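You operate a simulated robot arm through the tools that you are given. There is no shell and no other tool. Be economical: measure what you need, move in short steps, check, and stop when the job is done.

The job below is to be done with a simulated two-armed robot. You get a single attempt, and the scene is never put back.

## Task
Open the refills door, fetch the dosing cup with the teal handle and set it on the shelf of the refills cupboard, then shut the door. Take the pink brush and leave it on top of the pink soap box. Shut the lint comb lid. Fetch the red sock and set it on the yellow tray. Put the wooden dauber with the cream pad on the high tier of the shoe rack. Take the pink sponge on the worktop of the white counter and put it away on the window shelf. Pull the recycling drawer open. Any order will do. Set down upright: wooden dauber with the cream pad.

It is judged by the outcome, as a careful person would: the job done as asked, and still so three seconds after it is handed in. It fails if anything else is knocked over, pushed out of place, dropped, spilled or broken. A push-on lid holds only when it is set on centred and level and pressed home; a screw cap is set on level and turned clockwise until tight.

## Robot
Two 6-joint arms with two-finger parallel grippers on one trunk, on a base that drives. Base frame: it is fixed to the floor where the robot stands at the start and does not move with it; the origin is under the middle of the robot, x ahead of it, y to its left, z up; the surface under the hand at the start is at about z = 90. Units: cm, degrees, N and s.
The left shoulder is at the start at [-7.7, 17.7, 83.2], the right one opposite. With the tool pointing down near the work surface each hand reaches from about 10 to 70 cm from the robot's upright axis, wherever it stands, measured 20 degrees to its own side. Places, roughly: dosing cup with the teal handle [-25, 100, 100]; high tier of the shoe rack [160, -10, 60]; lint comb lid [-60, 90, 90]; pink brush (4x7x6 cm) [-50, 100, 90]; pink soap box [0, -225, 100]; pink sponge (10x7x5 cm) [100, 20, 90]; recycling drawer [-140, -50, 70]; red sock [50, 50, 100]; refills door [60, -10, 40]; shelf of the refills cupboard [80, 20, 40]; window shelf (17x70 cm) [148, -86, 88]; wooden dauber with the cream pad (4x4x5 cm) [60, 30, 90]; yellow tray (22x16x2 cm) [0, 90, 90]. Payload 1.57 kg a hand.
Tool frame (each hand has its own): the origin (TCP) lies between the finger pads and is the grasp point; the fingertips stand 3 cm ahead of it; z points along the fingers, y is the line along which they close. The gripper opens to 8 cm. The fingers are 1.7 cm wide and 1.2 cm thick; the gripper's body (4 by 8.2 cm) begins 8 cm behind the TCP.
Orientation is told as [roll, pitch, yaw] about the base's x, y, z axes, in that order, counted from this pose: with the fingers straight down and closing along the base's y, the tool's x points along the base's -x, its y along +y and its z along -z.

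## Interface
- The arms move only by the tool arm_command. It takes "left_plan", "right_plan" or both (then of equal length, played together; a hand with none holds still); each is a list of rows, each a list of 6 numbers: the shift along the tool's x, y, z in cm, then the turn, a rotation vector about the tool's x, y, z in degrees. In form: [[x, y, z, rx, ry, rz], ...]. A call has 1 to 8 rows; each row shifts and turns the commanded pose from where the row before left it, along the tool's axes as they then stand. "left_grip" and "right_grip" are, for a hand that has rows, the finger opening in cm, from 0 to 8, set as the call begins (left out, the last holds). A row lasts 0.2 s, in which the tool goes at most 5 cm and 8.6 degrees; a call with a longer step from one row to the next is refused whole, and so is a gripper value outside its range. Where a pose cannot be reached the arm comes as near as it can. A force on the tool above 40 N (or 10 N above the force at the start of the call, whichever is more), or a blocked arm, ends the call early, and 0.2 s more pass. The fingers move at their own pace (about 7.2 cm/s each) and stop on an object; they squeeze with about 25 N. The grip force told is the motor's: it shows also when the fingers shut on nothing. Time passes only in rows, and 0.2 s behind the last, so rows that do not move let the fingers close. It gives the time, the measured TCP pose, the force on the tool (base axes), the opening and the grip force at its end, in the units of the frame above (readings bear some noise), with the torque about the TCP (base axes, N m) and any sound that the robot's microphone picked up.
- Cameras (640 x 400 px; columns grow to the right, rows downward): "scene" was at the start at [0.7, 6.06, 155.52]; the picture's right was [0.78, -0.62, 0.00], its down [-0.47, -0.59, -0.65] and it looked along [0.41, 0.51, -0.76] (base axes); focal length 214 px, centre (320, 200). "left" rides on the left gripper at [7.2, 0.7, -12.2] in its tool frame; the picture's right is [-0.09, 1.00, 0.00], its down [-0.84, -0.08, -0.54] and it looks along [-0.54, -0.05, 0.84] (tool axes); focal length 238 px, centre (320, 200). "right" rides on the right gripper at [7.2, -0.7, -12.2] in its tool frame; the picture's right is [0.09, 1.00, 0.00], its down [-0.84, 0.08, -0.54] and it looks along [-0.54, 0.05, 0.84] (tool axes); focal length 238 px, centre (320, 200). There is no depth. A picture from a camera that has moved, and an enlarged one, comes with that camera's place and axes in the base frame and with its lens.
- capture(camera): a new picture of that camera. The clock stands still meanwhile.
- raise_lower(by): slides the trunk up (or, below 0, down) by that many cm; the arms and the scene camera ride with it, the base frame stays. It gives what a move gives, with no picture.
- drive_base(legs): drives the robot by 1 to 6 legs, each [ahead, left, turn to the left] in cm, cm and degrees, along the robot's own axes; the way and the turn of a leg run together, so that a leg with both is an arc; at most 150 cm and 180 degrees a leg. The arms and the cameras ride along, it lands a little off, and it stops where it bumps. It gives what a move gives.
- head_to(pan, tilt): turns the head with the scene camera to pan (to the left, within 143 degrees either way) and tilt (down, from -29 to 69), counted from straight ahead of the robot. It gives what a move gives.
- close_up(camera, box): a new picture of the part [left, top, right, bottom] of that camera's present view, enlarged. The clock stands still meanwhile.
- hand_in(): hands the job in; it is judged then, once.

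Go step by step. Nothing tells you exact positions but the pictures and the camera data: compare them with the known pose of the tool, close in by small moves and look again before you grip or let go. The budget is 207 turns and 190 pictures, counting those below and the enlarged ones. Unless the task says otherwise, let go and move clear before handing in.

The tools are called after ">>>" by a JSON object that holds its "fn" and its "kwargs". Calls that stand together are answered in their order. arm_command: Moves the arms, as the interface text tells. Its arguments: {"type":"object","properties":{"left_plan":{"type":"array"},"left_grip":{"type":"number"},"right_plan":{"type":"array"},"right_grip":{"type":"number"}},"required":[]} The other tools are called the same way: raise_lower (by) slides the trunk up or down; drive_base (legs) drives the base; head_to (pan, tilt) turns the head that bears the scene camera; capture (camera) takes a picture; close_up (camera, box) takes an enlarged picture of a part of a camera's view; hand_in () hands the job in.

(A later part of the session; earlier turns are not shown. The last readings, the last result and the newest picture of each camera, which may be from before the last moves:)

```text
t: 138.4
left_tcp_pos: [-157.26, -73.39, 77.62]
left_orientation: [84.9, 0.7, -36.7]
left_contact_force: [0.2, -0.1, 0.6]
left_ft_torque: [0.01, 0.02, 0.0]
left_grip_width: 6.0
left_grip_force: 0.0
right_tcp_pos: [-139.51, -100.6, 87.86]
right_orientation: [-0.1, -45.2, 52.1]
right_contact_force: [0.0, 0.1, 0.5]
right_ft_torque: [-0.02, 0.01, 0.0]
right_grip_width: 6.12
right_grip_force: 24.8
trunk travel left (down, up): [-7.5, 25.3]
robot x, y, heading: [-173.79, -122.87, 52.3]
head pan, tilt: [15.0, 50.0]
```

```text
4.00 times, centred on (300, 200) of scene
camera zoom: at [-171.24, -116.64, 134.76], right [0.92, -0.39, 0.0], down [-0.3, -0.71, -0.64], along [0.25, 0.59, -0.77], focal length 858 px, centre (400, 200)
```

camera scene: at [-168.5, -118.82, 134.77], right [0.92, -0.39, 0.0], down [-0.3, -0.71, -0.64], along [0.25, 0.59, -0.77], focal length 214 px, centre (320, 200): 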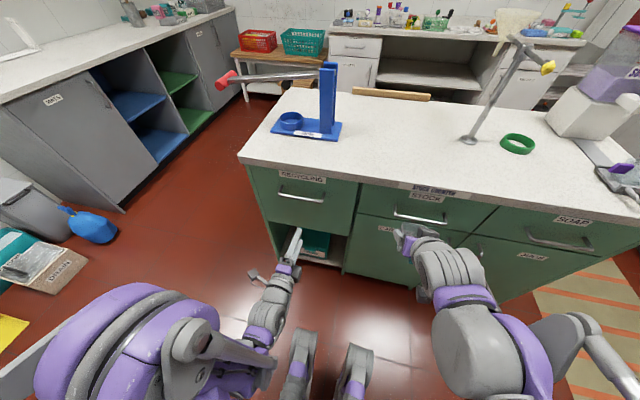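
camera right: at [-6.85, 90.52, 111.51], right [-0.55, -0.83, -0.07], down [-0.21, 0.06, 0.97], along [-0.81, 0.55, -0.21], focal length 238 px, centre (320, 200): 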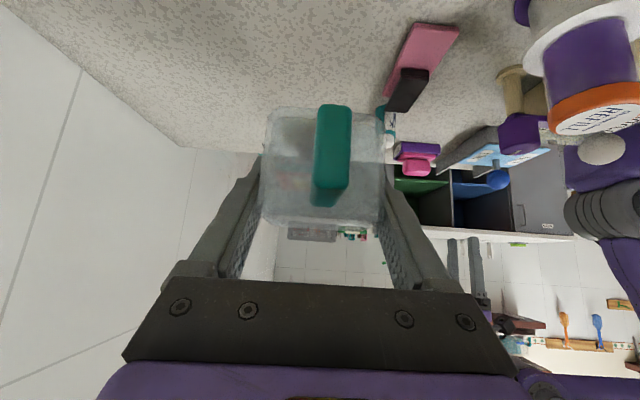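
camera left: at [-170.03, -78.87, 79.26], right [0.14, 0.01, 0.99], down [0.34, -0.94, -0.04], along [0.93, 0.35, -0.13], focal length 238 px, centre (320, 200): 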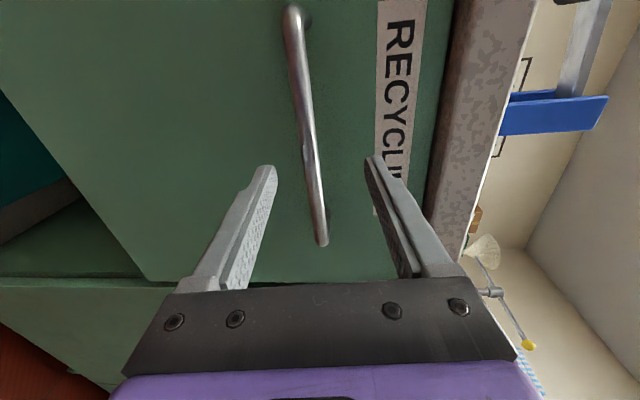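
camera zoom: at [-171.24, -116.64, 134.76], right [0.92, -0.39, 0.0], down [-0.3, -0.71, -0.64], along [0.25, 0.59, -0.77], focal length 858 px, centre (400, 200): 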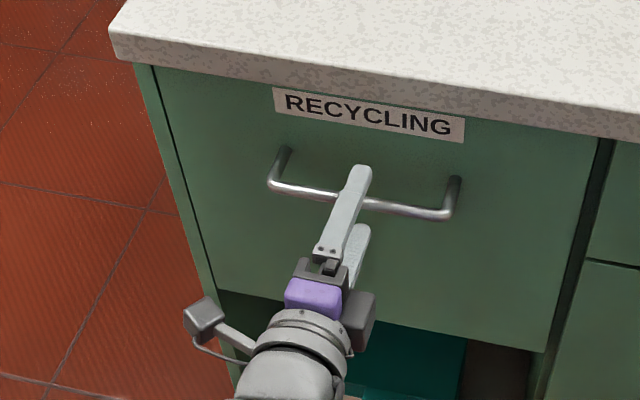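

The upper finger has passed over the bar. One more centimetre, then close on it.

>>> {"fn": "arm_command", "kwargs": {"left_plan": [[0, 0, 1, 0, 0, 0]]}}

>>> {"fn": "arm_command", "kwargs": {"left_plan": [[0, 0, 0, 0, 0, 0], [0, 0, 0, 0, 0, 0], [0, 0, 0, 0, 0, 0], [0, 0, 0, 0, 0, 0]], "left_grip": 0}}

>>> {"fn": "capture", "kwargs": {"camera": "left"}}

```text
t: 138.8
left_tcp_pos: [-156.64, -72.61, 77.53]
left_orientation: [84.8, 0.7, -36.6]
left_contact_force: [0.2, -0.4, -0.6]
left_ft_torque: [-0.04, -0.01, 0.0]
left_grip_width: 6.0
left_grip_force: 0.1
right_tcp_pos: [-139.53, -100.48, 87.94]
right_orientation: [-0.2, -45.2, 52.2]
right_contact_force: [-0.4, -0.4, -0.3]
right_ft_torque: [0.01, 0.01, -0.02]
right_grip_width: 6.1
right_grip_force: 24.8
trunk travel left (down, up): [-7.5, 25.3]
robot x, y, heading: [-173.44, -122.8, 52.2]
head pan, tilt: [15.0, 50.0]
```

```text
t: 139.6
left_tcp_pos: [-156.62, -72.61, 76.86]
left_orientation: [83.7, 0.5, -36.9]
left_contact_force: [-3.1, 0.8, -33.1]
left_ft_torque: [-0.71, 0.22, 0.05]
left_grip_width: 1.16
left_grip_force: 24.9
right_tcp_pos: [-139.35, -100.52, 87.82]
right_orientation: [-0.2, -45.0, 52.1]
right_contact_force: [-1.0, -1.1, -0.4]
right_ft_torque: [-0.02, -0.01, 0.01]
right_grip_width: 6.08
right_grip_force: 24.6
trunk travel left (down, up): [-7.5, 25.3]
robot x, y, heading: [-173.37, -122.63, 52.1]
head pan, tilt: [15.0, 50.0]
stopped in row 3 (left hand): the force on the tool passed its limit at 45 N (the readings are from after the stop); the commanded pose is now the measured one
```

```text
97 pictures are left
camera left: at [-169.45, -77.99, 78.85], right [0.15, 0.03, 0.99], down [0.34, -0.94, -0.02], along [0.93, 0.34, -0.15], focal length 238 px, centre (320, 200)
```

left: 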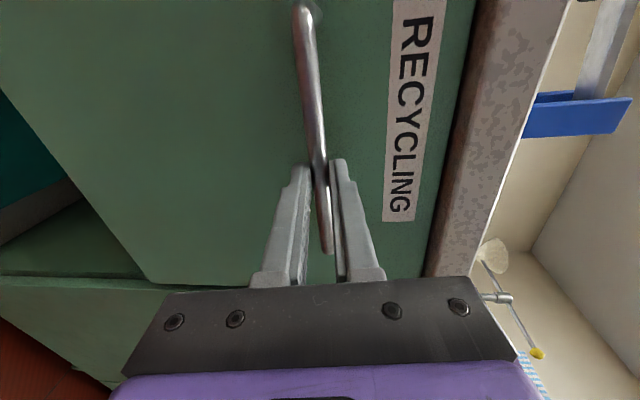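

The bar is gripped. I relieve the vertical strain and pull back with the arm first.

>>> {"fn": "arm_command", "kwargs": {"left_plan": [[0, 0.5, 0, 0, 0, 0], [0, 0, -1.5, 0, 0, 0], [0, 0, -1.5, 0, 0, 0]]}}

>>> {"fn": "close_up", "kwargs": {"camera": "scene", "box": [180, 130, 400, 270]}}

```text
t: 139.9
left_tcp_pos: [-156.78, -72.73, 77.03]
left_orientation: [83.3, 0.5, -36.9]
left_contact_force: [-1.5, 3.1, -20.3]
left_ft_torque: [-0.6, -0.01, 0.1]
left_grip_width: 1.2
left_grip_force: 29.1
right_tcp_pos: [-139.49, -100.5, 87.73]
right_orientation: [0.0, -45.0, 52.2]
right_contact_force: [0.3, -0.1, 0.1]
right_ft_torque: [-0.05, -0.06, -0.01]
right_grip_width: 6.08
right_grip_force: 25.1
trunk travel left (down, up): [-7.5, 25.3]
robot x, y, heading: [-173.76, -122.72, 52.2]
head pan, tilt: [15.0, 50.0]
stopped in row 1 (left hand): the force on the tool passed its limit at 50 N (the readings are from after the stop); the commanded pose is now the measured one
```

```text
2.86 times, centred on (290, 200) of scene
camera zoom: at [-171.27, -116.53, 134.76], right [0.92, -0.39, 0.0], down [-0.3, -0.71, -0.64], along [0.25, 0.59, -0.77], focal length 613 px, centre (406, 200)
```

zoom: 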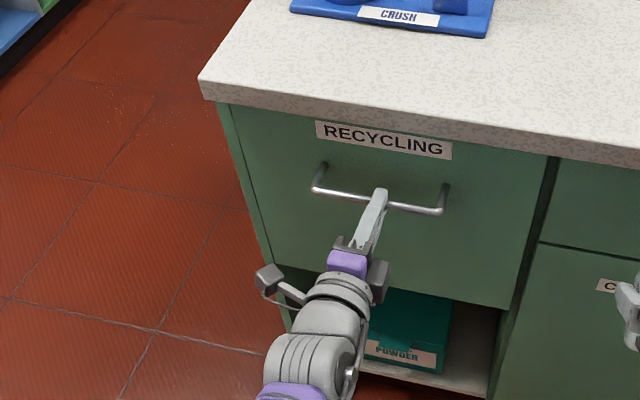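

The bar pushes the tool downward, so I yield 0.6 cm downward and then pull.

>>> {"fn": "arm_command", "kwargs": {"left_plan": [[0, -0.5, 0, 0, 0, 0], [0, -0.2, -1, 0, 0, 0], [0, 0, -1.5, 0, 0, 0], [0, 0, -2, 0, 0, 0]]}}

>>> {"fn": "close_up", "kwargs": {"camera": "scene", "box": [180, 130, 400, 270]}}

```text
t: 140.9
left_tcp_pos: [-159.48, -76.5, 76.85]
left_orientation: [83.5, 0.6, -37.0]
left_contact_force: [1.0, -2.3, 7.2]
left_ft_torque: [-0.16, -0.42, -0.24]
left_grip_width: 1.18
left_grip_force: 29.2
right_tcp_pos: [-139.54, -100.61, 87.86]
right_orientation: [0.0, -45.2, 52.1]
right_contact_force: [-0.5, 0.2, -0.7]
right_ft_torque: [0.01, 0.01, -0.03]
right_grip_width: 6.09
right_grip_force: 25.0
trunk travel left (down, up): [-7.5, 25.3]
robot x, y, heading: [-173.57, -122.73, 52.1]
head pan, tilt: [15.0, 50.0]
```

```text
2.86 times, centred on (290, 200) of scene
camera zoom: at [-171.31, -116.8, 134.75], right [0.92, -0.39, 0.0], down [-0.3, -0.71, -0.64], along [0.25, 0.59, -0.77], focal length 613 px, centre (406, 200)
```

zoom: 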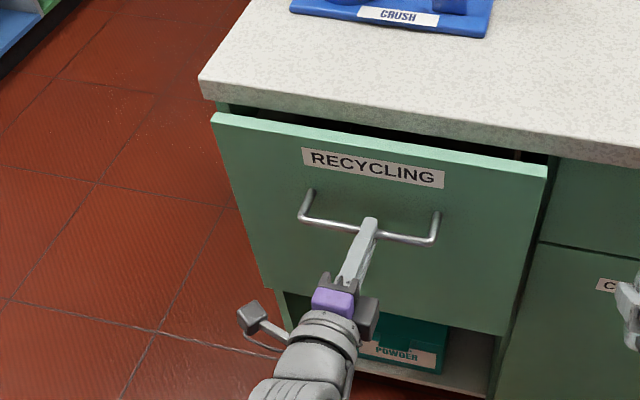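

The drawer is sliding open. I pull the rest by backing the base.

>>> {"fn": "drive_base", "kwargs": {"legs": [[-20, 0, 0]]}}

>>> {"fn": "capture", "kwargs": {"camera": "scene"}}

```text
t: 142.5
left_tcp_pos: [-172.01, -92.64, 77.06]
left_orientation: [83.4, 0.6, -37.0]
left_contact_force: [17.5, -11.6, -11.0]
left_ft_torque: [-0.49, -0.24, -0.14]
left_grip_width: 1.16
left_grip_force: 29.2
right_tcp_pos: [-151.88, -116.84, 87.74]
right_orientation: [0.1, -44.9, 52.0]
right_contact_force: [-0.1, -0.3, 0.3]
right_ft_torque: [0.01, 0.01, 0.0]
right_grip_width: 6.09
right_grip_force: 24.8
trunk travel left (down, up): [-7.5, 25.3]
robot x, y, heading: [-186.0, -139.0, 52.2]
head pan, tilt: [15.0, 50.0]
```

```text
94 pictures are left
camera scene: at [-183.71, -132.99, 134.75], right [0.92, -0.39, 0.0], down [-0.3, -0.71, -0.64], along [0.25, 0.59, -0.77], focal length 214 px, centre (320, 200)
```

scene: 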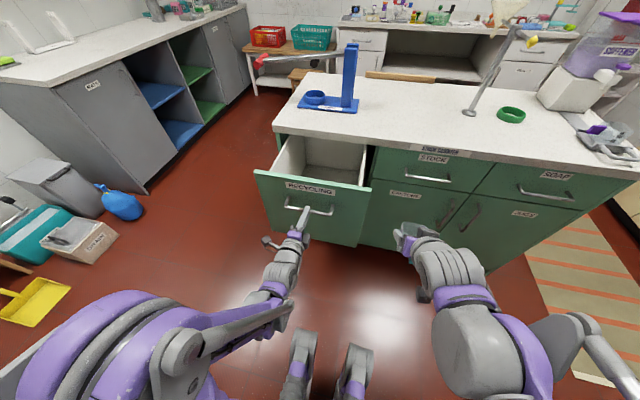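

The drawer is about 25 cm open. I try a little further to be sure it's near its full travel.

>>> {"fn": "drive_base", "kwargs": {"legs": [[-6, 0, 0]]}}

>>> {"fn": "capture", "kwargs": {"camera": "scene"}}

```text
t: 143.5
left_tcp_pos: [-175.52, -97.3, 77.0]
left_orientation: [83.6, 0.7, -37.0]
left_contact_force: [18.2, -12.2, -4.4]
left_ft_torque: [-0.41, -0.39, -0.44]
left_grip_width: 1.18
left_grip_force: 29.2
right_tcp_pos: [-155.66, -121.56, 87.92]
right_orientation: [0.2, -45.2, 52.0]
right_contact_force: [-0.3, 0.0, 0.8]
right_ft_torque: [-0.02, 0.0, 0.02]
right_grip_width: 6.06
right_grip_force: 25.0
trunk travel left (down, up): [-7.5, 25.3]
robot x, y, heading: [-189.74, -143.77, 52.5]
head pan, tilt: [15.0, 50.0]
```

```text
93 pictures are left
camera scene: at [-187.32, -137.69, 134.76], right [0.92, -0.39, 0.0], down [-0.3, -0.71, -0.64], along [0.25, 0.59, -0.77], focal length 214 px, centre (320, 200)
```

scene: 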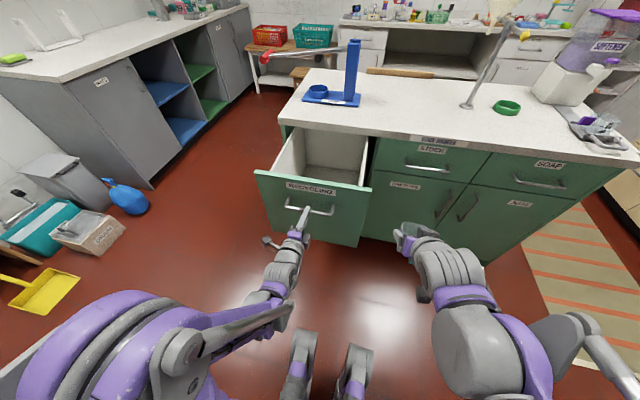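

The drawer is now about 31 cm open — plenty. I release the handle and back away straight.

>>> {"fn": "arm_command", "kwargs": {"left_plan": [[0, 0, 0, 0, 0, 0], [0, 0, 0, 0, 0, 0], [0, 0, 0, 0, 0, 0]], "left_grip": 6}}

>>> {"fn": "drive_base", "kwargs": {"legs": [[-14, 0, 0]]}}

>>> {"fn": "raise_lower", "kwargs": {"by": 25}}

>>> {"fn": "capture", "kwargs": {"camera": "scene"}}

```text
t: 144.3
left_tcp_pos: [-175.61, -97.19, 76.89]
left_orientation: [83.4, 0.4, -37.0]
left_contact_force: [0.0, -0.1, -0.8]
left_ft_torque: [0.0, 0.04, 0.02]
left_grip_width: 6.01
left_grip_force: 0.1
right_tcp_pos: [-155.69, -121.45, 87.78]
right_orientation: [0.0, -45.1, 52.0]
right_contact_force: [0.1, 0.3, -0.8]
right_ft_torque: [-0.01, 0.04, 0.01]
right_grip_width: 6.11
right_grip_force: 25.2
trunk travel left (down, up): [-7.5, 25.3]
robot x, y, heading: [-189.78, -143.5, 52.2]
head pan, tilt: [15.0, 50.0]
```

```text
t: 145.6
left_tcp_pos: [-184.03, -108.32, 76.93]
left_orientation: [83.5, 0.5, -37.1]
left_contact_force: [-0.1, 0.4, 0.6]
left_ft_torque: [-0.02, 0.0, -0.02]
left_grip_width: 5.98
left_grip_force: 0.0
right_tcp_pos: [-164.23, -132.49, 87.95]
right_orientation: [0.0, -45.1, 52.0]
right_contact_force: [0.5, 0.2, 0.5]
right_ft_torque: [-0.03, 0.0, -0.01]
right_grip_width: 6.1
right_grip_force: 24.9
trunk travel left (down, up): [-7.5, 25.3]
robot x, y, heading: [-198.41, -154.55, 52.1]
head pan, tilt: [15.0, 50.0]
```

```text
t: 148.4
left_tcp_pos: [-184.98, -110.74, 100.41]
left_orientation: [86.8, 2.8, -37.2]
left_contact_force: [-0.3, -0.1, -0.9]
left_ft_torque: [0.05, -0.01, -0.01]
left_grip_width: 6.03
left_grip_force: 0.0
right_tcp_pos: [-166.76, -137.4, 107.02]
right_orientation: [3.2, -45.1, 49.5]
right_contact_force: [0.1, 0.0, -0.7]
right_ft_torque: [0.02, 0.0, 0.0]
right_grip_width: 6.09
right_grip_force: 24.8
trunk travel left (down, up): [-29.3, 3.5]
robot x, y, heading: [-198.21, -149.6, 52.1]
head pan, tilt: [15.0, 50.0]
stopped: the arm was blocked; the commanded pose is now the measured one
```

```text
92 pictures are left
camera scene: at [-199.18, -157.43, 155.92], right [0.92, -0.39, -0.02], down [-0.29, -0.65, -0.7], along [0.26, 0.65, -0.72], focal length 214 px, centre (320, 200)
```

scene: 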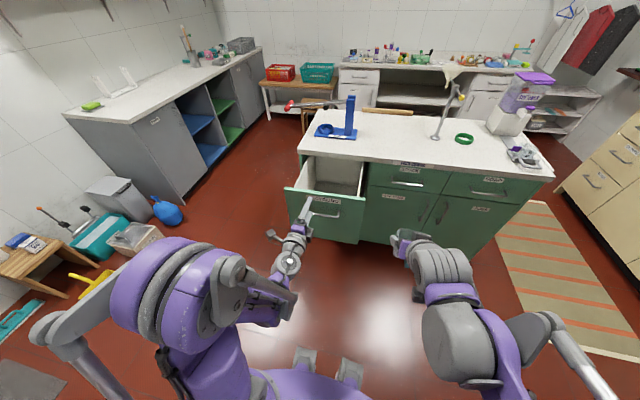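

The rise was blocked — something behind the robot (perhaps the ironing board). I lower again at once and look behind.

>>> {"fn": "raise_lower", "kwargs": {"by": -12}}

>>> {"fn": "head_to", "kwargs": {"pan": -125, "tilt": 40}}

>>> {"fn": "capture", "kwargs": {"camera": "scene"}}

>>> {"fn": "head_to", "kwargs": {"pan": 130, "tilt": 40}}

>>> {"fn": "capture", "kwargs": {"camera": "scene"}}

```text
t: 149.9
left_tcp_pos: [-183.04, -101.29, 86.97]
left_orientation: [83.8, 0.5, -37.2]
left_contact_force: [0.2, -0.3, -0.4]
left_ft_torque: [-0.04, 0.02, -0.06]
left_grip_width: 5.97
left_grip_force: 0.0
right_tcp_pos: [-164.58, -127.28, 95.5]
right_orientation: [-0.1, -42.2, 52.0]
right_contact_force: [-0.1, -0.2, -0.4]
right_ft_torque: [-0.02, -0.02, -0.01]
right_grip_width: 6.08
right_grip_force: 25.3
trunk travel left (down, up): [-17.3, 15.5]
robot x, y, heading: [-197.55, -148.13, 51.9]
head pan, tilt: [15.0, 50.0]
```

```text
t: 152.1
left_tcp_pos: [-182.78, -101.33, 87.02]
left_orientation: [83.8, 0.4, -37.1]
left_contact_force: [-0.6, -0.1, 0.1]
left_ft_torque: [-0.03, 0.0, -0.02]
left_grip_width: 5.99
left_grip_force: 0.1
right_tcp_pos: [-164.61, -127.46, 95.41]
right_orientation: [0.0, -42.2, 51.9]
right_contact_force: [-0.4, -1.2, -0.7]
right_ft_torque: [-0.02, 0.02, 0.01]
right_grip_width: 6.1
right_grip_force: 24.8
trunk travel left (down, up): [-17.3, 15.5]
robot x, y, heading: [-197.47, -148.25, 52.1]
head pan, tilt: [-125.0, 40.0]
```

```text
91 pictures are left
camera scene: at [-197.19, -158.99, 146.59], right [-0.96, -0.29, 0.0], down [-0.19, 0.61, -0.77], along [0.22, -0.73, -0.64], focal length 214 px, centre (320, 200)
```

scene: 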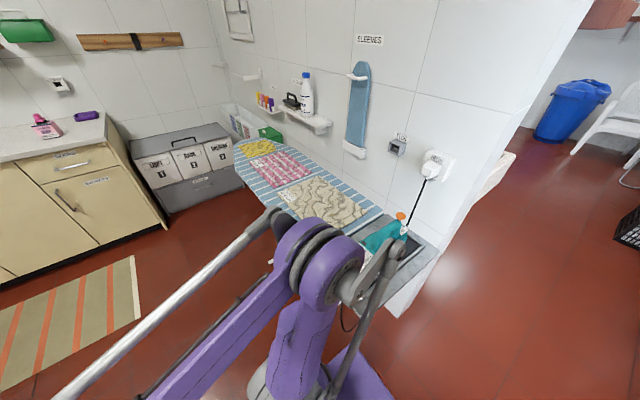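

```text
t: 155.7
left_tcp_pos: [-182.89, -101.26, 87.03]
left_orientation: [83.8, 0.5, -37.2]
left_contact_force: [0.3, 0.5, 0.1]
left_ft_torque: [-0.02, 0.02, 0.02]
left_grip_width: 6.03
left_grip_force: 0.1
right_tcp_pos: [-164.6, -127.29, 95.42]
right_orientation: [0.0, -42.2, 51.9]
right_contact_force: [0.1, -0.1, 0.4]
right_ft_torque: [0.0, 0.01, 0.05]
right_grip_width: 6.1
right_grip_force: 24.7
trunk travel left (down, up): [-17.3, 15.5]
robot x, y, heading: [-197.49, -147.85, 51.8]
head pan, tilt: [130.0, 40.0]
```

```text
90 pictures are left
camera scene: at [-208.18, -151.16, 146.59], right [-0.03, 1.0, 0.0], down [0.64, 0.02, -0.77], along [-0.77, -0.03, -0.64], focal length 214 px, centre (320, 200)
```

scene: 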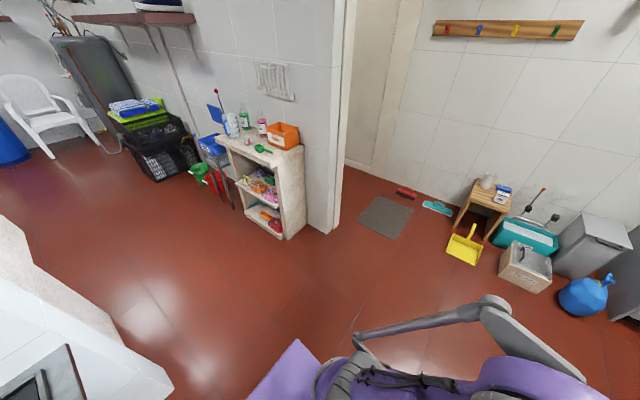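

My raised right elbow met the underside of the ironing board's end; the board and iron still stand as before. I draw the left hand back and then drive forward, out the way I came.

>>> {"fn": "arm_command", "kwargs": {"left_plan": [[0, 0, -2.5, 0, 0, 0], [0, 0, -2.5, 0, 0, 0], [0, 0, -2.5, 0, 0, 0], [0, 0, -2.5, 0, 0, 0]]}}

>>> {"fn": "drive_base", "kwargs": {"legs": [[9, 0, 0]]}}

>>> {"fn": "head_to", "kwargs": {"pan": -125, "tilt": 40}}

>>> {"fn": "capture", "kwargs": {"camera": "scene"}}

>>> {"fn": "capture", "kwargs": {"camera": "left"}}

```text
t: 156.7
left_tcp_pos: [-188.96, -109.37, 88.37]
left_orientation: [83.8, 0.6, -37.2]
left_contact_force: [-0.3, -0.3, 0.1]
left_ft_torque: [-0.02, 0.04, -0.01]
left_grip_width: 6.0
left_grip_force: 0.0
right_tcp_pos: [-164.68, -127.39, 95.45]
right_orientation: [0.0, -42.3, 52.0]
right_contact_force: [0.0, 0.0, -0.3]
right_ft_torque: [0.0, -0.03, -0.02]
right_grip_width: 6.1
right_grip_force: 24.8
trunk travel left (down, up): [-17.3, 15.5]
robot x, y, heading: [-197.35, -148.15, 51.9]
head pan, tilt: [130.0, 40.0]
```

```text
t: 157.8
left_tcp_pos: [-183.36, -102.08, 88.32]
left_orientation: [83.7, 0.6, -37.1]
left_contact_force: [-0.1, 0.4, -0.1]
left_ft_torque: [0.0, 0.01, -0.01]
left_grip_width: 6.02
left_grip_force: 0.1
right_tcp_pos: [-159.03, -120.21, 95.53]
right_orientation: [0.0, -42.0, 51.9]
right_contact_force: [0.1, -0.3, -0.9]
right_ft_torque: [-0.02, 0.01, 0.0]
right_grip_width: 6.08
right_grip_force: 25.1
trunk travel left (down, up): [-17.3, 15.5]
robot x, y, heading: [-191.57, -141.16, 52.0]
head pan, tilt: [130.0, 40.0]
```

```text
t: 161.4
left_tcp_pos: [-183.38, -102.19, 88.3]
left_orientation: [83.8, 0.4, -37.2]
left_contact_force: [0.5, -0.2, -0.9]
left_ft_torque: [0.03, 0.01, 0.0]
left_grip_width: 5.99
left_grip_force: 0.1
right_tcp_pos: [-159.05, -120.29, 95.53]
right_orientation: [0.1, -42.1, 51.9]
right_contact_force: [0.1, 0.1, 0.2]
right_ft_torque: [-0.01, 0.01, 0.03]
right_grip_width: 6.11
right_grip_force: 24.9
trunk travel left (down, up): [-17.3, 15.5]
robot x, y, heading: [-191.9, -140.8, 51.8]
head pan, tilt: [-125.0, 40.0]
```

```text
89 pictures are left
camera scene: at [-191.64, -151.89, 146.59], right [-0.96, -0.29, 0.0], down [-0.19, 0.61, -0.77], along [0.22, -0.73, -0.64], focal length 214 px, centre (320, 200)
```

scene: 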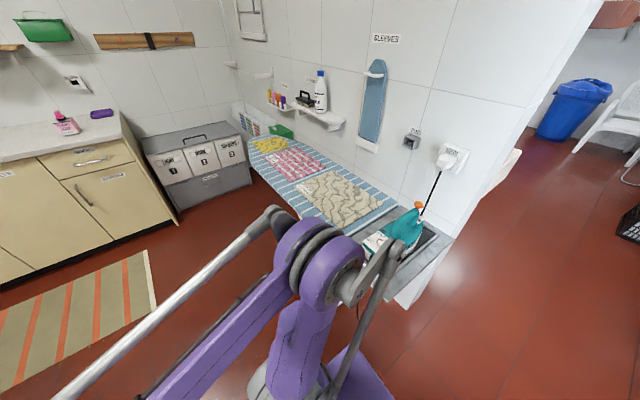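

```text
88 pictures are left
camera left: at [-196.3, -107.53, 90.2], right [0.15, 0.02, 0.99], down [0.34, -0.94, -0.03], along [0.93, 0.34, -0.15], focal length 238 px, centre (320, 200)
```

left: 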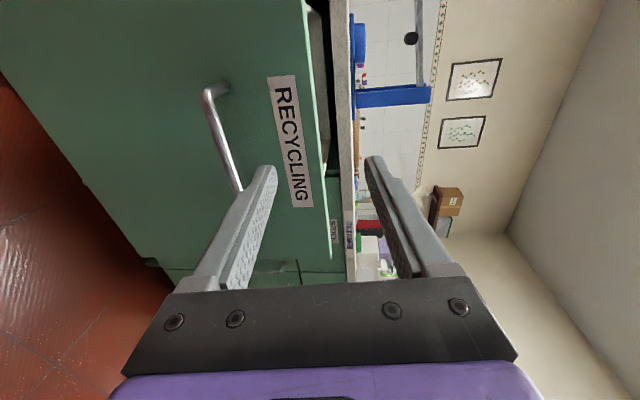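

The board and iron are undisturbed, and the drawer is open. I slide right past it, move away from the board, then slide on along the island.

>>> {"fn": "drive_base", "kwargs": {"legs": [[0, -35, 0], [16, 0, 0]]}}

>>> {"fn": "raise_lower", "kwargs": {"by": 13}}

>>> {"fn": "drive_base", "kwargs": {"legs": [[0, -92, 0], [0, 0, -90]]}}

>>> {"fn": "head_to", "kwargs": {"pan": 60, "tilt": 35}}

>>> {"fn": "capture", "kwargs": {"camera": "scene"}}

```text
t: 166.0
left_tcp_pos: [-146.13, -110.77, 88.25]
left_orientation: [83.8, 0.6, -37.3]
left_contact_force: [-0.1, -0.4, 0.5]
left_ft_torque: [0.0, 0.01, 0.01]
left_grip_width: 5.98
left_grip_force: 0.0
right_tcp_pos: [-121.83, -128.99, 95.43]
right_orientation: [0.1, -42.0, 51.9]
right_contact_force: [0.4, 0.3, -0.5]
right_ft_torque: [0.01, 0.06, -0.01]
right_grip_width: 6.08
right_grip_force: 24.8
trunk travel left (down, up): [-17.3, 15.5]
robot x, y, heading: [-154.58, -149.2, 51.9]
head pan, tilt: [-125.0, 40.0]
```

```text
t: 167.6
left_tcp_pos: [-145.11, -109.62, 101.31]
left_orientation: [83.6, 0.6, -37.4]
left_contact_force: [-0.3, -0.1, 0.3]
left_ft_torque: [-0.03, 0.02, 0.03]
left_grip_width: 6.01
left_grip_force: 0.2
right_tcp_pos: [-121.95, -129.12, 108.5]
right_orientation: [0.0, -42.2, 51.8]
right_contact_force: [0.4, -0.4, 1.1]
right_ft_torque: [0.01, -0.01, -0.01]
right_grip_width: 6.09
right_grip_force: 24.9
trunk travel left (down, up): [-30.3, 2.5]
robot x, y, heading: [-154.77, -149.62, 51.9]
head pan, tilt: [-125.0, 40.0]
```

```text
t: 179.8
left_tcp_pos: [-41.8, -214.65, 101.46]
left_orientation: [83.5, 0.5, -125.4]
left_contact_force: [0.4, 0.1, 1.1]
left_ft_torque: [0.01, 0.01, 0.02]
left_grip_width: 5.98
left_grip_force: 0.1
right_tcp_pos: [-60.59, -238.54, 108.38]
right_orientation: [0.0, -42.2, -36.4]
right_contact_force: [0.1, 0.1, -1.2]
right_ft_torque: [0.0, -0.05, -0.04]
right_grip_width: 6.09
right_grip_force: 24.5
trunk travel left (down, up): [-30.3, 2.5]
robot x, y, heading: [-82.23, -206.03, -36.4]
head pan, tilt: [-125.0, 40.0]
```

```text
t: 182.5
left_tcp_pos: [-41.8, -214.74, 101.5]
left_orientation: [83.6, 0.5, -125.5]
left_contact_force: [-0.4, -0.9, -0.6]
left_ft_torque: [0.0, -0.02, 0.02]
left_grip_width: 5.98
left_grip_force: 0.1
right_tcp_pos: [-60.57, -238.45, 108.45]
right_orientation: [0.1, -42.3, -36.4]
right_contact_force: [-0.1, -0.3, -1.1]
right_ft_torque: [0.02, 0.01, 0.02]
right_grip_width: 6.1
right_grip_force: 24.7
trunk travel left (down, up): [-30.3, 2.5]
robot x, y, heading: [-81.96, -206.36, -36.2]
head pan, tilt: [60.0, 35.0]
```

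```text
87 pictures are left
camera scene: at [-77.47, -200.29, 160.7], right [0.4, -0.92, 0.0], down [-0.53, -0.23, -0.82], along [0.75, 0.33, -0.57], focal length 214 px, centre (320, 200)
```

scene: 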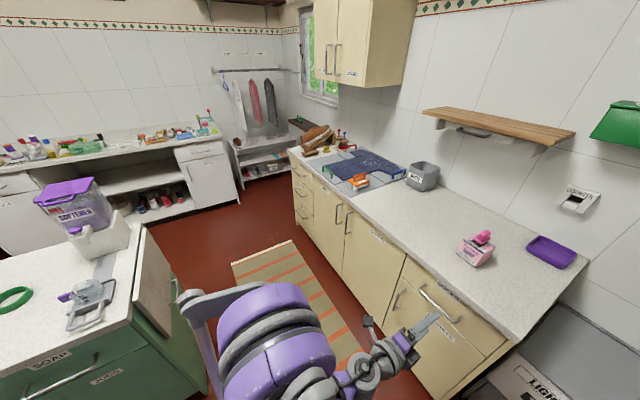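

The way is clear; the brush still stands on the soap box. I slide left 150 cm back toward the first counter.

>>> {"fn": "drive_base", "kwargs": {"legs": [[0, 150, -1.2], [0, 15, 0]]}}

>>> {"fn": "head_to", "kwargs": {"pan": 80, "tilt": 40}}

>>> {"fn": "capture", "kwargs": {"camera": "scene"}}

```text
t: 197.4
left_tcp_pos: [58.21, -84.16, 101.49]
left_orientation: [83.5, 0.6, -127.3]
left_contact_force: [-0.1, -0.3, -0.1]
left_ft_torque: [0.01, 0.0, -0.04]
left_grip_width: 6.0
left_grip_force: 0.1
right_tcp_pos: [38.65, -107.43, 108.58]
right_orientation: [0.0, -42.2, -38.0]
right_contact_force: [-0.3, 0.0, -0.1]
right_ft_torque: [0.04, 0.04, 0.0]
right_grip_width: 6.07
right_grip_force: 24.5
trunk travel left (down, up): [-30.3, 2.5]
robot x, y, heading: [18.43, -74.28, -38.0]
head pan, tilt: [60.0, 35.0]
```

```text
t: 198.3
left_tcp_pos: [58.12, -84.16, 101.43]
left_orientation: [83.7, 0.6, -127.2]
left_contact_force: [0.0, 0.2, 0.1]
left_ft_torque: [-0.05, 0.04, 0.03]
left_grip_width: 5.99
left_grip_force: 0.1
right_tcp_pos: [38.68, -107.42, 108.43]
right_orientation: [-0.1, -42.3, -38.1]
right_contact_force: [0.0, -0.1, 0.2]
right_ft_torque: [0.03, 0.03, 0.04]
right_grip_width: 6.11
right_grip_force: 24.9
trunk travel left (down, up): [-30.3, 2.5]
robot x, y, heading: [18.37, -74.22, -38.0]
head pan, tilt: [80.0, 40.0]
```

```text
86 pictures are left
camera scene: at [21.07, -66.3, 159.95], right [0.67, -0.74, 0.0], down [-0.48, -0.43, -0.77], along [0.57, 0.51, -0.64], focal length 214 px, centre (320, 200)
```

scene: 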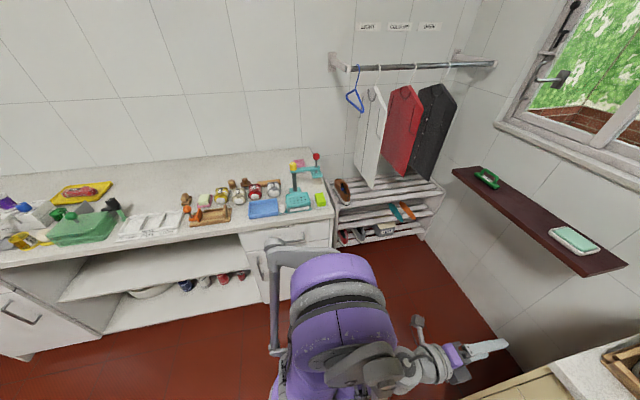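

The white cupboard's door under the counter's right end is the refills door, its handle on the left, so it hinges on the right. I turn to face it.

>>> {"fn": "drive_base", "kwargs": {"legs": [[0, 0, 90.4]]}}

>>> {"fn": "head_to", "kwargs": {"pan": 0, "tilt": 45}}

>>> {"fn": "capture", "kwargs": {"camera": "scene"}}

```text
t: 202.5
left_tcp_pos: [27.87, -34.47, 101.44]
left_orientation: [83.6, 0.6, -37.3]
left_contact_force: [0.2, -0.5, -0.2]
left_ft_torque: [-0.02, 0.0, -0.03]
left_grip_width: 6.0
left_grip_force: 0.0
right_tcp_pos: [51.06, -53.98, 108.46]
right_orientation: [0.1, -42.3, 51.8]
right_contact_force: [-0.4, 0.6, 0.5]
right_ft_torque: [0.01, 0.01, -0.01]
right_grip_width: 6.1
right_grip_force: 25.0
trunk travel left (down, up): [-30.3, 2.5]
robot x, y, heading: [18.08, -74.54, 52.1]
head pan, tilt: [80.0, 40.0]
```

```text
t: 204.0
left_tcp_pos: [27.77, -34.52, 101.44]
left_orientation: [83.6, 0.5, -37.4]
left_contact_force: [-0.4, 0.1, 0.6]
left_ft_torque: [0.03, 0.02, 0.02]
left_grip_width: 6.0
left_grip_force: 0.1
right_tcp_pos: [50.9, -54.03, 108.51]
right_orientation: [-0.1, -42.2, 51.8]
right_contact_force: [0.3, 0.4, 1.1]
right_ft_torque: [-0.04, -0.01, 0.02]
right_grip_width: 6.11
right_grip_force: 24.9
trunk travel left (down, up): [-30.3, 2.5]
robot x, y, heading: [18.04, -74.74, 51.7]
head pan, tilt: [0.0, 45.0]
```

```text
85 pictures are left
camera scene: at [20.49, -71.49, 159.22], right [0.79, -0.62, 0.0], down [-0.44, -0.56, -0.71], along [0.44, 0.56, -0.71], focal length 214 px, centre (320, 200)
```

scene: 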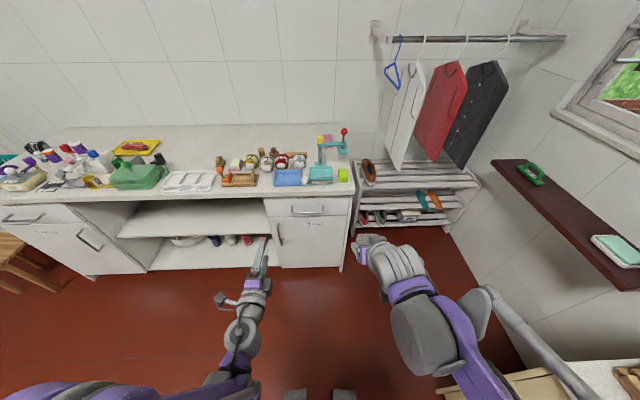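

>>> {"fn": "close_up", "kwargs": {"camera": "scene", "box": [230, 180, 390, 280]}}

```text
4.00 times, centred on (310, 230) of scene
camera zoom: at [20.49, -71.49, 159.22], right [0.79, -0.62, 0.0], down [-0.44, -0.56, -0.71], along [0.44, 0.56, -0.71], focal length 858 px, centre (360, 80)
```

zoom: 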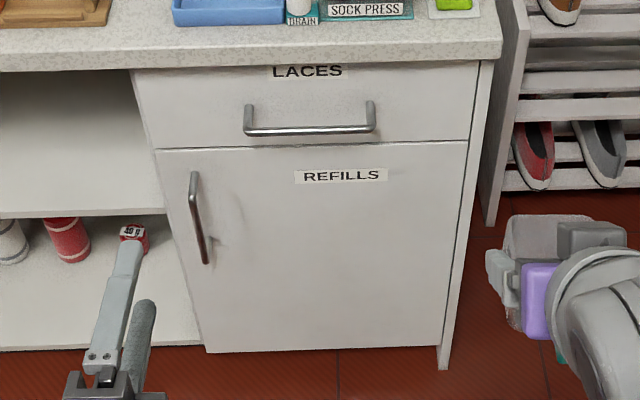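

The REFILLS door spans u≈31–74 with a vertical bar handle on its left side (z≈46–66). I roll the left hand 90° so the fingers close sideways, and trim the cup hand's tilt back to 45°.

>>> {"fn": "arm_command", "kwargs": {"left_plan": [[0, 0, 0, 0, 0, -8.2], [0, 0, 0, 0, 0, -8.2], [0, 0, 0, 0, 0, -8.2], [0, 0, 0, 0, 0, -8.2], [0, 0, 0, 0, 0, -8.2], [0, 0, 0, 0, 0, -8.2]], "right_plan": [[0, 0, 0, 0, -0.5, 0], [0, 0, 0, 0, -0.5, 0], [0, 0, 0, 0, -0.5, 0], [0, 0, 0, 0, -0.5, 0], [0, 0, 0, 0, -0.5, 0], [0, 0, 0, 0, -0.3, 0]]}}

>>> {"fn": "arm_command", "kwargs": {"left_plan": [[0, 0, 0, 0, 0, -8.2], [0, 0, 0, 0, 0, -8.2], [0, 0, 0, 0, 0, -8.2], [0, 0, 0, 0, 0, -8.2], [0, 0, 0, 0, 0, -8.2]]}}

>>> {"fn": "raise_lower", "kwargs": {"by": -27}}

>>> {"fn": "capture", "kwargs": {"camera": "scene"}}

>>> {"fn": "capture", "kwargs": {"camera": "left"}}

```text
t: 205.4
left_tcp_pos: [27.77, -34.62, 101.51]
left_orientation: [80.3, -48.4, -30.0]
left_contact_force: [0.3, 0.4, -0.6]
left_ft_torque: [-0.03, 0.02, 0.0]
left_grip_width: 6.0
left_grip_force: 0.1
right_tcp_pos: [51.06, -53.91, 108.41]
right_orientation: [-0.1, -45.0, 51.9]
right_contact_force: [-0.2, -0.5, 0.6]
right_ft_torque: [0.01, -0.01, -0.02]
right_grip_width: 6.09
right_grip_force: 25.0
trunk travel left (down, up): [-30.3, 2.5]
robot x, y, heading: [18.06, -74.3, 52.2]
head pan, tilt: [0.0, 45.0]
```

```text
t: 206.6
left_tcp_pos: [27.69, -34.46, 101.53]
left_orientation: [2.1, -83.6, 50.7]
left_contact_force: [-0.1, -0.3, -0.2]
left_ft_torque: [0.01, 0.01, -0.01]
left_grip_width: 6.03
left_grip_force: 0.1
right_tcp_pos: [50.98, -54.02, 108.47]
right_orientation: [-0.1, -45.0, 51.7]
right_contact_force: [-0.3, -0.1, -0.2]
right_ft_torque: [-0.02, 0.03, 0.01]
right_grip_width: 6.09
right_grip_force: 24.6
trunk travel left (down, up): [-30.3, 2.5]
robot x, y, heading: [17.94, -74.21, 52.1]
head pan, tilt: [0.0, 45.0]
```

```text
t: 209.4
left_tcp_pos: [27.84, -34.53, 74.62]
left_orientation: [3.3, -83.6, 49.4]
left_contact_force: [0.0, 0.2, 0.4]
left_ft_torque: [-0.01, -0.01, 0.0]
left_grip_width: 5.98
left_grip_force: 0.0
right_tcp_pos: [50.92, -54.16, 81.42]
right_orientation: [-0.1, -45.0, 51.9]
right_contact_force: [-0.5, 0.1, 0.2]
right_ft_torque: [-0.01, 0.01, -0.01]
right_grip_width: 6.11
right_grip_force: 25.1
trunk travel left (down, up): [-3.3, 29.5]
robot x, y, heading: [17.94, -74.34, 51.9]
head pan, tilt: [0.0, 45.0]
```

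```text
83 pictures are left
camera scene: at [23.33, -67.88, 130.97], right [0.79, -0.62, 0.0], down [-0.44, -0.56, -0.71], along [0.44, 0.56, -0.71], focal length 214 px, centre (320, 200)
```

scene: 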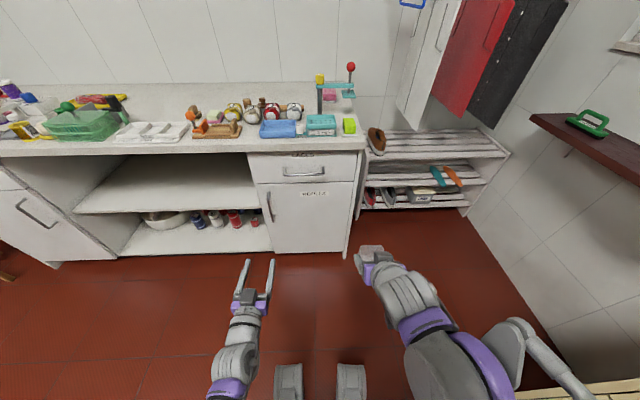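

```text
82 pictures are left
camera left: at [19.53, -44.48, 68.58], right [-0.79, 0.61, 0.1], down [-0.2, -0.4, 0.89], along [0.58, 0.68, 0.44], focal length 238 px, centre (320, 200)
```

left: 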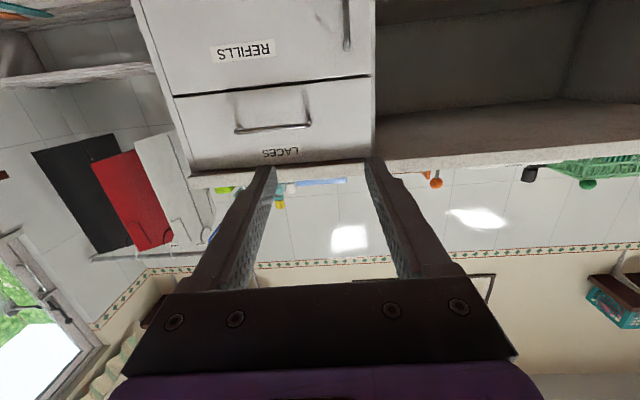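

The handle is at about u=36, v=30, z=56. I drive 14 cm ahead and lower the left hand toward handle height.

>>> {"fn": "drive_base", "kwargs": {"legs": [[14, 3, 0]]}}

>>> {"fn": "arm_command", "kwargs": {"left_plan": [[0, 0.8, 4.5, 0, 0, 0], [0, 0.8, 4.5, 0, 0, 0], [3.5, 0.8, 2.5, 0, 0, 0], [4, 0.5, 2, 0, 0, 0], [4, 0.5, 2, 0, 0, 0], [3, 0, 2, 0, 0, 0]]}}

>>> {"fn": "capture", "kwargs": {"camera": "scene"}}

>>> {"fn": "capture", "kwargs": {"camera": "left"}}

```text
t: 210.7
left_tcp_pos: [34.34, -21.47, 74.36]
left_orientation: [3.1, -83.5, 49.7]
left_contact_force: [0.5, -0.3, 0.1]
left_ft_torque: [0.02, 0.03, 0.03]
left_grip_width: 6.0
left_grip_force: 0.0
right_tcp_pos: [57.45, -40.97, 81.44]
right_orientation: [-0.2, -44.9, 51.8]
right_contact_force: [0.3, 1.0, 0.2]
right_ft_torque: [0.03, -0.01, 0.0]
right_grip_width: 6.1
right_grip_force: 24.9
trunk travel left (down, up): [-3.3, 29.5]
robot x, y, heading: [25.12, -61.45, 51.8]
head pan, tilt: [0.0, 45.0]
```

```text
t: 212.1
left_tcp_pos: [43.21, -8.59, 58.36]
left_orientation: [-50.4, -79.5, 105.1]
left_contact_force: [0.4, 0.0, -0.3]
left_ft_torque: [0.0, 0.02, -0.04]
left_grip_width: 6.03
left_grip_force: 0.2
left hand out of reach, approached as far as the arm can: row 2, 3
right_tcp_pos: [57.5, -40.92, 81.41]
right_orientation: [-0.1, -44.9, 51.9]
right_contact_force: [0.2, 0.1, 0.2]
right_ft_torque: [0.02, 0.0, 0.02]
right_grip_width: 6.09
right_grip_force: 24.8
trunk travel left (down, up): [-3.3, 29.5]
robot x, y, heading: [24.42, -61.65, 51.7]
head pan, tilt: [0.0, 45.0]
```

```text
81 pictures are left
camera scene: at [29.82, -54.84, 130.96], right [0.79, -0.62, 0.0], down [-0.44, -0.56, -0.71], along [0.44, 0.56, -0.71], focal length 214 px, centre (320, 200)
```

scene: 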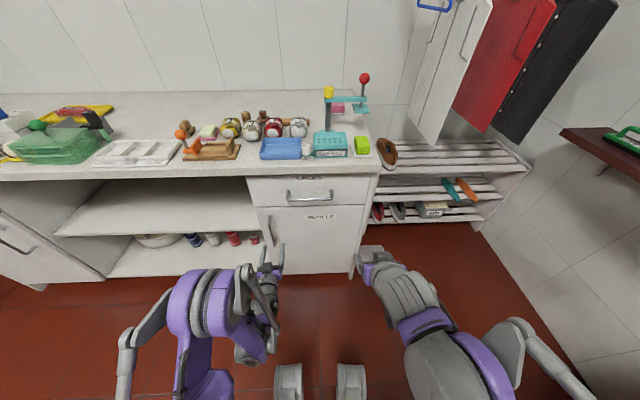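

```text
80 pictures are left
camera left: at [36.12, -19.3, 52.37], right [-0.81, 0.58, -0.05], down [-0.29, -0.33, 0.9], along [0.5, 0.74, 0.44], focal length 238 px, centre (320, 200)
```

left: 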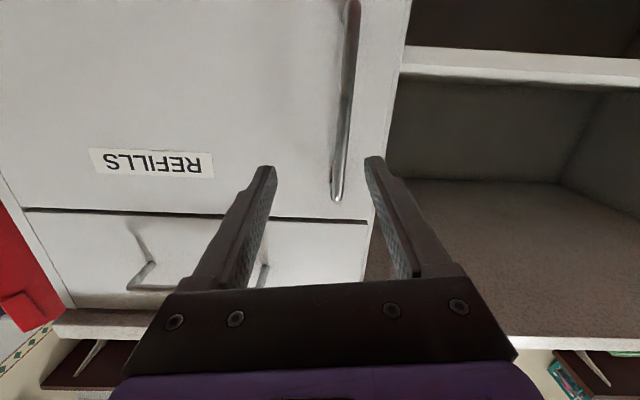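

The bar is about 2 cm left of the hand's centre line and 11 cm ahead. I shift left and approach.

>>> {"fn": "arm_command", "kwargs": {"left_plan": [[0, 2.1, 0, 0, 0, 0], [0, 0, 3, 0, 0, 0], [0, 0, 3, 0, 0, 0], [0, 0, 1.5, 0, 0, 0]]}}

>>> {"fn": "capture", "kwargs": {"camera": "left"}}

>>> {"fn": "close_up", "kwargs": {"camera": "scene", "box": [190, 180, 350, 280]}}

```text
t: 213.1
left_tcp_pos: [46.53, -1.88, 56.93]
left_orientation: [-49.4, -79.5, 104.6]
left_contact_force: [0.1, 0.8, -0.2]
left_ft_torque: [0.02, -0.01, -0.01]
left_grip_width: 6.01
left_grip_force: 0.1
left hand out of reach, approached as far as the arm can: row 1
right_tcp_pos: [57.49, -41.06, 81.36]
right_orientation: [-0.1, -45.0, 51.7]
right_contact_force: [0.6, 0.7, -0.9]
right_ft_torque: [0.02, -0.05, 0.03]
right_grip_width: 6.08
right_grip_force: 24.9
trunk travel left (down, up): [-3.3, 29.5]
robot x, y, heading: [24.51, -61.18, 51.8]
head pan, tilt: [0.0, 45.0]
```

```text
79 pictures are left
camera left: at [39.56, -12.75, 50.98], right [-0.82, 0.57, -0.05], down [-0.28, -0.34, 0.9], along [0.5, 0.75, 0.44], focal length 238 px, centre (320, 200)
```

left: 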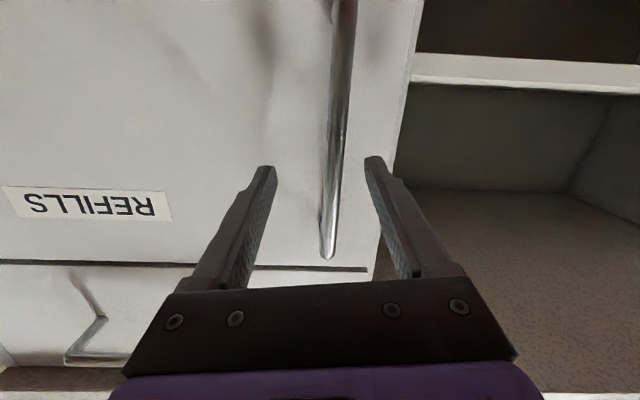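

```text
4.00 times, centred on (270, 230) of scene
camera zoom: at [29.8, -54.87, 130.97], right [0.79, -0.62, 0.0], down [-0.44, -0.56, -0.71], along [0.44, 0.56, -0.71], focal length 858 px, centre (520, 80)
```

zoom: 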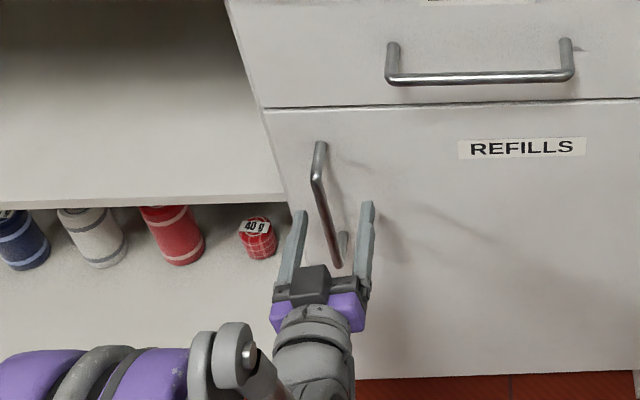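

The fingers straddle the bar. I advance 3 cm, then close.

>>> {"fn": "arm_command", "kwargs": {"left_plan": [[0, 0.7, 1.5, 0, 0, 0], [0, 0, 1.5, 0, 0, 0]]}}

>>> {"fn": "arm_command", "kwargs": {"left_plan": [[0, 0, 0, 0, 0, 0], [0, 0, 0, 0, 0, 0], [0, 0, 0, 0, 0, 0], [0, 0, 0, 0, 0, 0]], "left_grip": 0}}

>>> {"fn": "capture", "kwargs": {"camera": "left"}}

```text
t: 213.7
left_tcp_pos: [48.52, 0.56, 56.37]
left_orientation: [-49.4, -79.5, 104.6]
left_contact_force: [-0.2, -0.2, -0.9]
left_ft_torque: [-0.01, 0.02, -0.06]
left_grip_width: 6.03
left_grip_force: 0.0
left hand out of reach, approached as far as the arm can: row 1
right_tcp_pos: [57.5, -41.04, 81.43]
right_orientation: [0.0, -44.9, 51.7]
right_contact_force: [0.2, -0.3, 0.0]
right_ft_torque: [-0.04, 0.0, 0.0]
right_grip_width: 6.08
right_grip_force: 25.6
trunk travel left (down, up): [-3.3, 29.5]
robot x, y, heading: [24.29, -61.67, 51.9]
head pan, tilt: [0.0, 45.0]
```

```text
t: 214.5
left_tcp_pos: [47.55, 1.17, 56.34]
left_orientation: [-48.2, -79.7, 104.2]
left_contact_force: [-8.4, 5.7, -7.9]
left_ft_torque: [0.3, 0.4, -0.12]
left_grip_width: 1.39
left_grip_force: 25.3
right_tcp_pos: [57.36, -40.86, 81.44]
right_orientation: [0.0, -44.9, 52.1]
right_contact_force: [0.0, -0.7, 0.1]
right_ft_torque: [0.01, 0.0, 0.0]
right_grip_width: 6.11
right_grip_force: 24.9
trunk travel left (down, up): [-3.3, 29.5]
robot x, y, heading: [24.49, -61.63, 52.0]
head pan, tilt: [0.0, 45.0]
stopped in row 3 (left hand): the force on the tool passed its limit at 44 N (the readings are from after the stop); the commanded pose is now the measured one
```

```text
77 pictures are left
camera left: at [40.67, -9.89, 50.46], right [-0.83, 0.56, -0.04], down [-0.28, -0.34, 0.9], along [0.49, 0.76, 0.44], focal length 238 px, centre (320, 200)
```

left: 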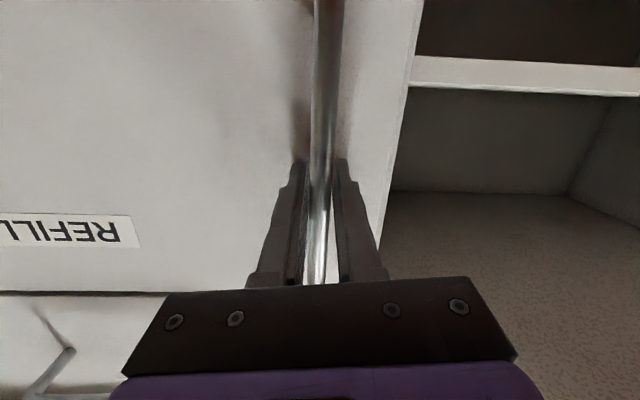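

The bar is gripped. I pull the door along its arc (hinge on the right) in small steps.

>>> {"fn": "arm_command", "kwargs": {"left_plan": [[0, 0, -1.5, 0, 0, 0], [0, 0, -2, 0, 0, 0], [0, -0.2, -2, 0, 0, 0], [0, -0.4, -2, 0, 0, 0], [0, -0.5, -2, 0, 0, 0]]}}

>>> {"fn": "capture", "kwargs": {"camera": "scene"}}

```text
t: 215.8
left_tcp_pos: [44.01, -7.58, 57.51]
left_orientation: [-47.8, -79.3, 103.0]
left_contact_force: [5.4, -2.3, -7.6]
left_ft_torque: [0.1, 0.61, -0.03]
left_grip_width: 1.41
left_grip_force: 30.4
right_tcp_pos: [57.54, -41.03, 81.38]
right_orientation: [0.0, -44.9, 52.0]
right_contact_force: [-0.3, 0.3, -0.6]
right_ft_torque: [0.0, 0.03, -0.02]
right_grip_width: 6.1
right_grip_force: 24.9
trunk travel left (down, up): [-3.3, 29.5]
robot x, y, heading: [24.57, -61.11, 52.0]
head pan, tilt: [0.0, 45.0]
stopped in row 5 (left hand): the force on the tool passed its limit at 45 N (the readings are from after the stop); the commanded pose is now the measured one
```

```text
76 pictures are left
camera scene: at [29.8, -54.81, 130.98], right [0.79, -0.62, 0.0], down [-0.44, -0.56, -0.71], along [0.44, 0.56, -0.71], focal length 214 px, centre (320, 200)
```

scene: 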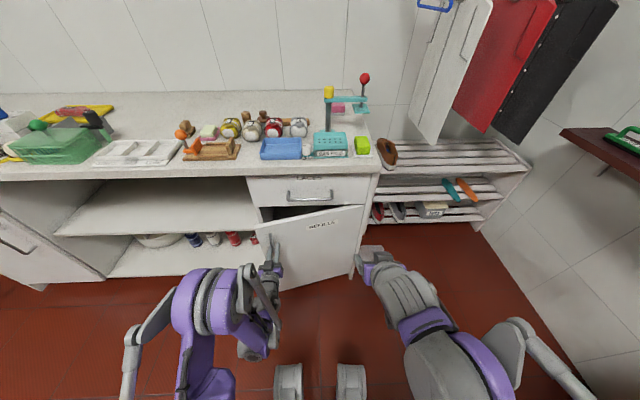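

The door is about 15° open. I continue the arc by moving the base back and right with the hand holding on.

>>> {"fn": "drive_base", "kwargs": {"legs": [[-11.5, -6.3, 0]]}}

>>> {"fn": "capture", "kwargs": {"camera": "scene"}}

```text
t: 217.3
left_tcp_pos: [42.14, -21.22, 57.66]
left_orientation: [-48.2, -79.6, 103.1]
left_contact_force: [2.6, 0.8, 6.2]
left_ft_torque: [0.06, 0.66, -0.01]
left_grip_width: 1.43
left_grip_force: 30.5
right_tcp_pos: [55.35, -54.58, 81.49]
right_orientation: [-0.1, -44.9, 51.7]
right_contact_force: [0.3, -0.5, -0.2]
right_ft_torque: [-0.02, 0.03, -0.02]
right_grip_width: 6.1
right_grip_force: 24.9
trunk travel left (down, up): [-3.3, 29.5]
robot x, y, heading: [22.44, -74.98, 51.7]
head pan, tilt: [0.0, 45.0]
stopped in leg 1: the force on the tool passed its limit at 57 N (the readings are from after the stop); the commanded pose is now the measured one
```

```text
75 pictures are left
camera scene: at [27.62, -68.29, 130.97], right [0.79, -0.62, 0.0], down [-0.44, -0.56, -0.71], along [0.44, 0.56, -0.71], focal length 214 px, centre (320, 200)
```

scene: 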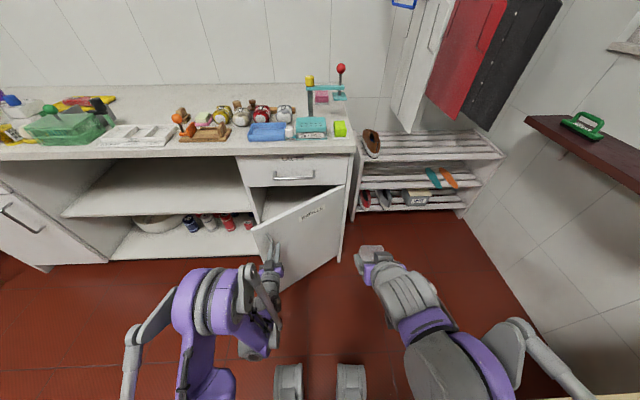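

The door is about 35° open. I release the bar, back the hand off, and go round the door's free edge to push it wide from inside.

>>> {"fn": "arm_command", "kwargs": {"left_plan": [[0, 0, 0, 0, 0, 0], [0, 0, 0, 0, 0, 0], [0, 0, -2.5, 0, 0, 0], [0, 0, -3, 0, 0, 0]], "left_grip": 6}}

>>> {"fn": "drive_base", "kwargs": {"legs": [[-3, 0, 0], [0, 17, 0]]}}

>>> {"fn": "capture", "kwargs": {"camera": "scene"}}

```text
t: 218.3
left_tcp_pos: [40.45, -24.06, 60.09]
left_orientation: [-47.9, -79.3, 103.0]
left_contact_force: [0.2, -0.7, 1.0]
left_ft_torque: [0.01, 0.0, -0.01]
left_grip_width: 6.0
left_grip_force: 0.0
left hand out of reach, approached as far as the arm can: row 3, 4
right_tcp_pos: [55.25, -54.56, 81.4]
right_orientation: [-0.2, -45.1, 51.7]
right_contact_force: [-1.3, -1.4, -0.2]
right_ft_torque: [-0.04, 0.01, -0.02]
right_grip_width: 6.07
right_grip_force: 25.0
trunk travel left (down, up): [-3.3, 29.5]
robot x, y, heading: [22.14, -75.01, 51.7]
head pan, tilt: [0.0, 45.0]
```

```text
t: 220.8
left_tcp_pos: [24.99, -15.7, 60.07]
left_orientation: [-47.9, -79.3, 103.1]
left_contact_force: [0.4, 0.3, -0.3]
left_ft_torque: [-0.01, 0.01, 0.01]
left_grip_width: 6.01
left_grip_force: 0.1
right_tcp_pos: [39.98, -46.12, 81.51]
right_orientation: [-0.1, -45.0, 51.9]
right_contact_force: [-0.6, 0.0, 0.1]
right_ft_torque: [0.01, 0.02, 0.01]
right_grip_width: 6.06
right_grip_force: 24.9
trunk travel left (down, up): [-3.3, 29.5]
robot x, y, heading: [7.36, -66.1, 51.6]
head pan, tilt: [0.0, 45.0]
```

```text
74 pictures are left
camera scene: at [12.28, -59.98, 130.97], right [0.79, -0.62, 0.0], down [-0.44, -0.56, -0.71], along [0.44, 0.56, -0.71], focal length 214 px, centre (320, 200)
```

scene: 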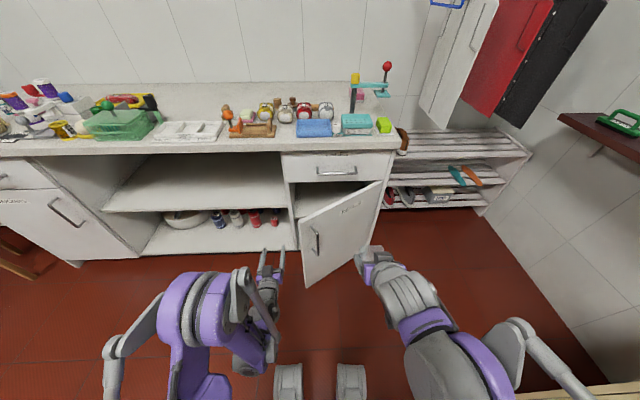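

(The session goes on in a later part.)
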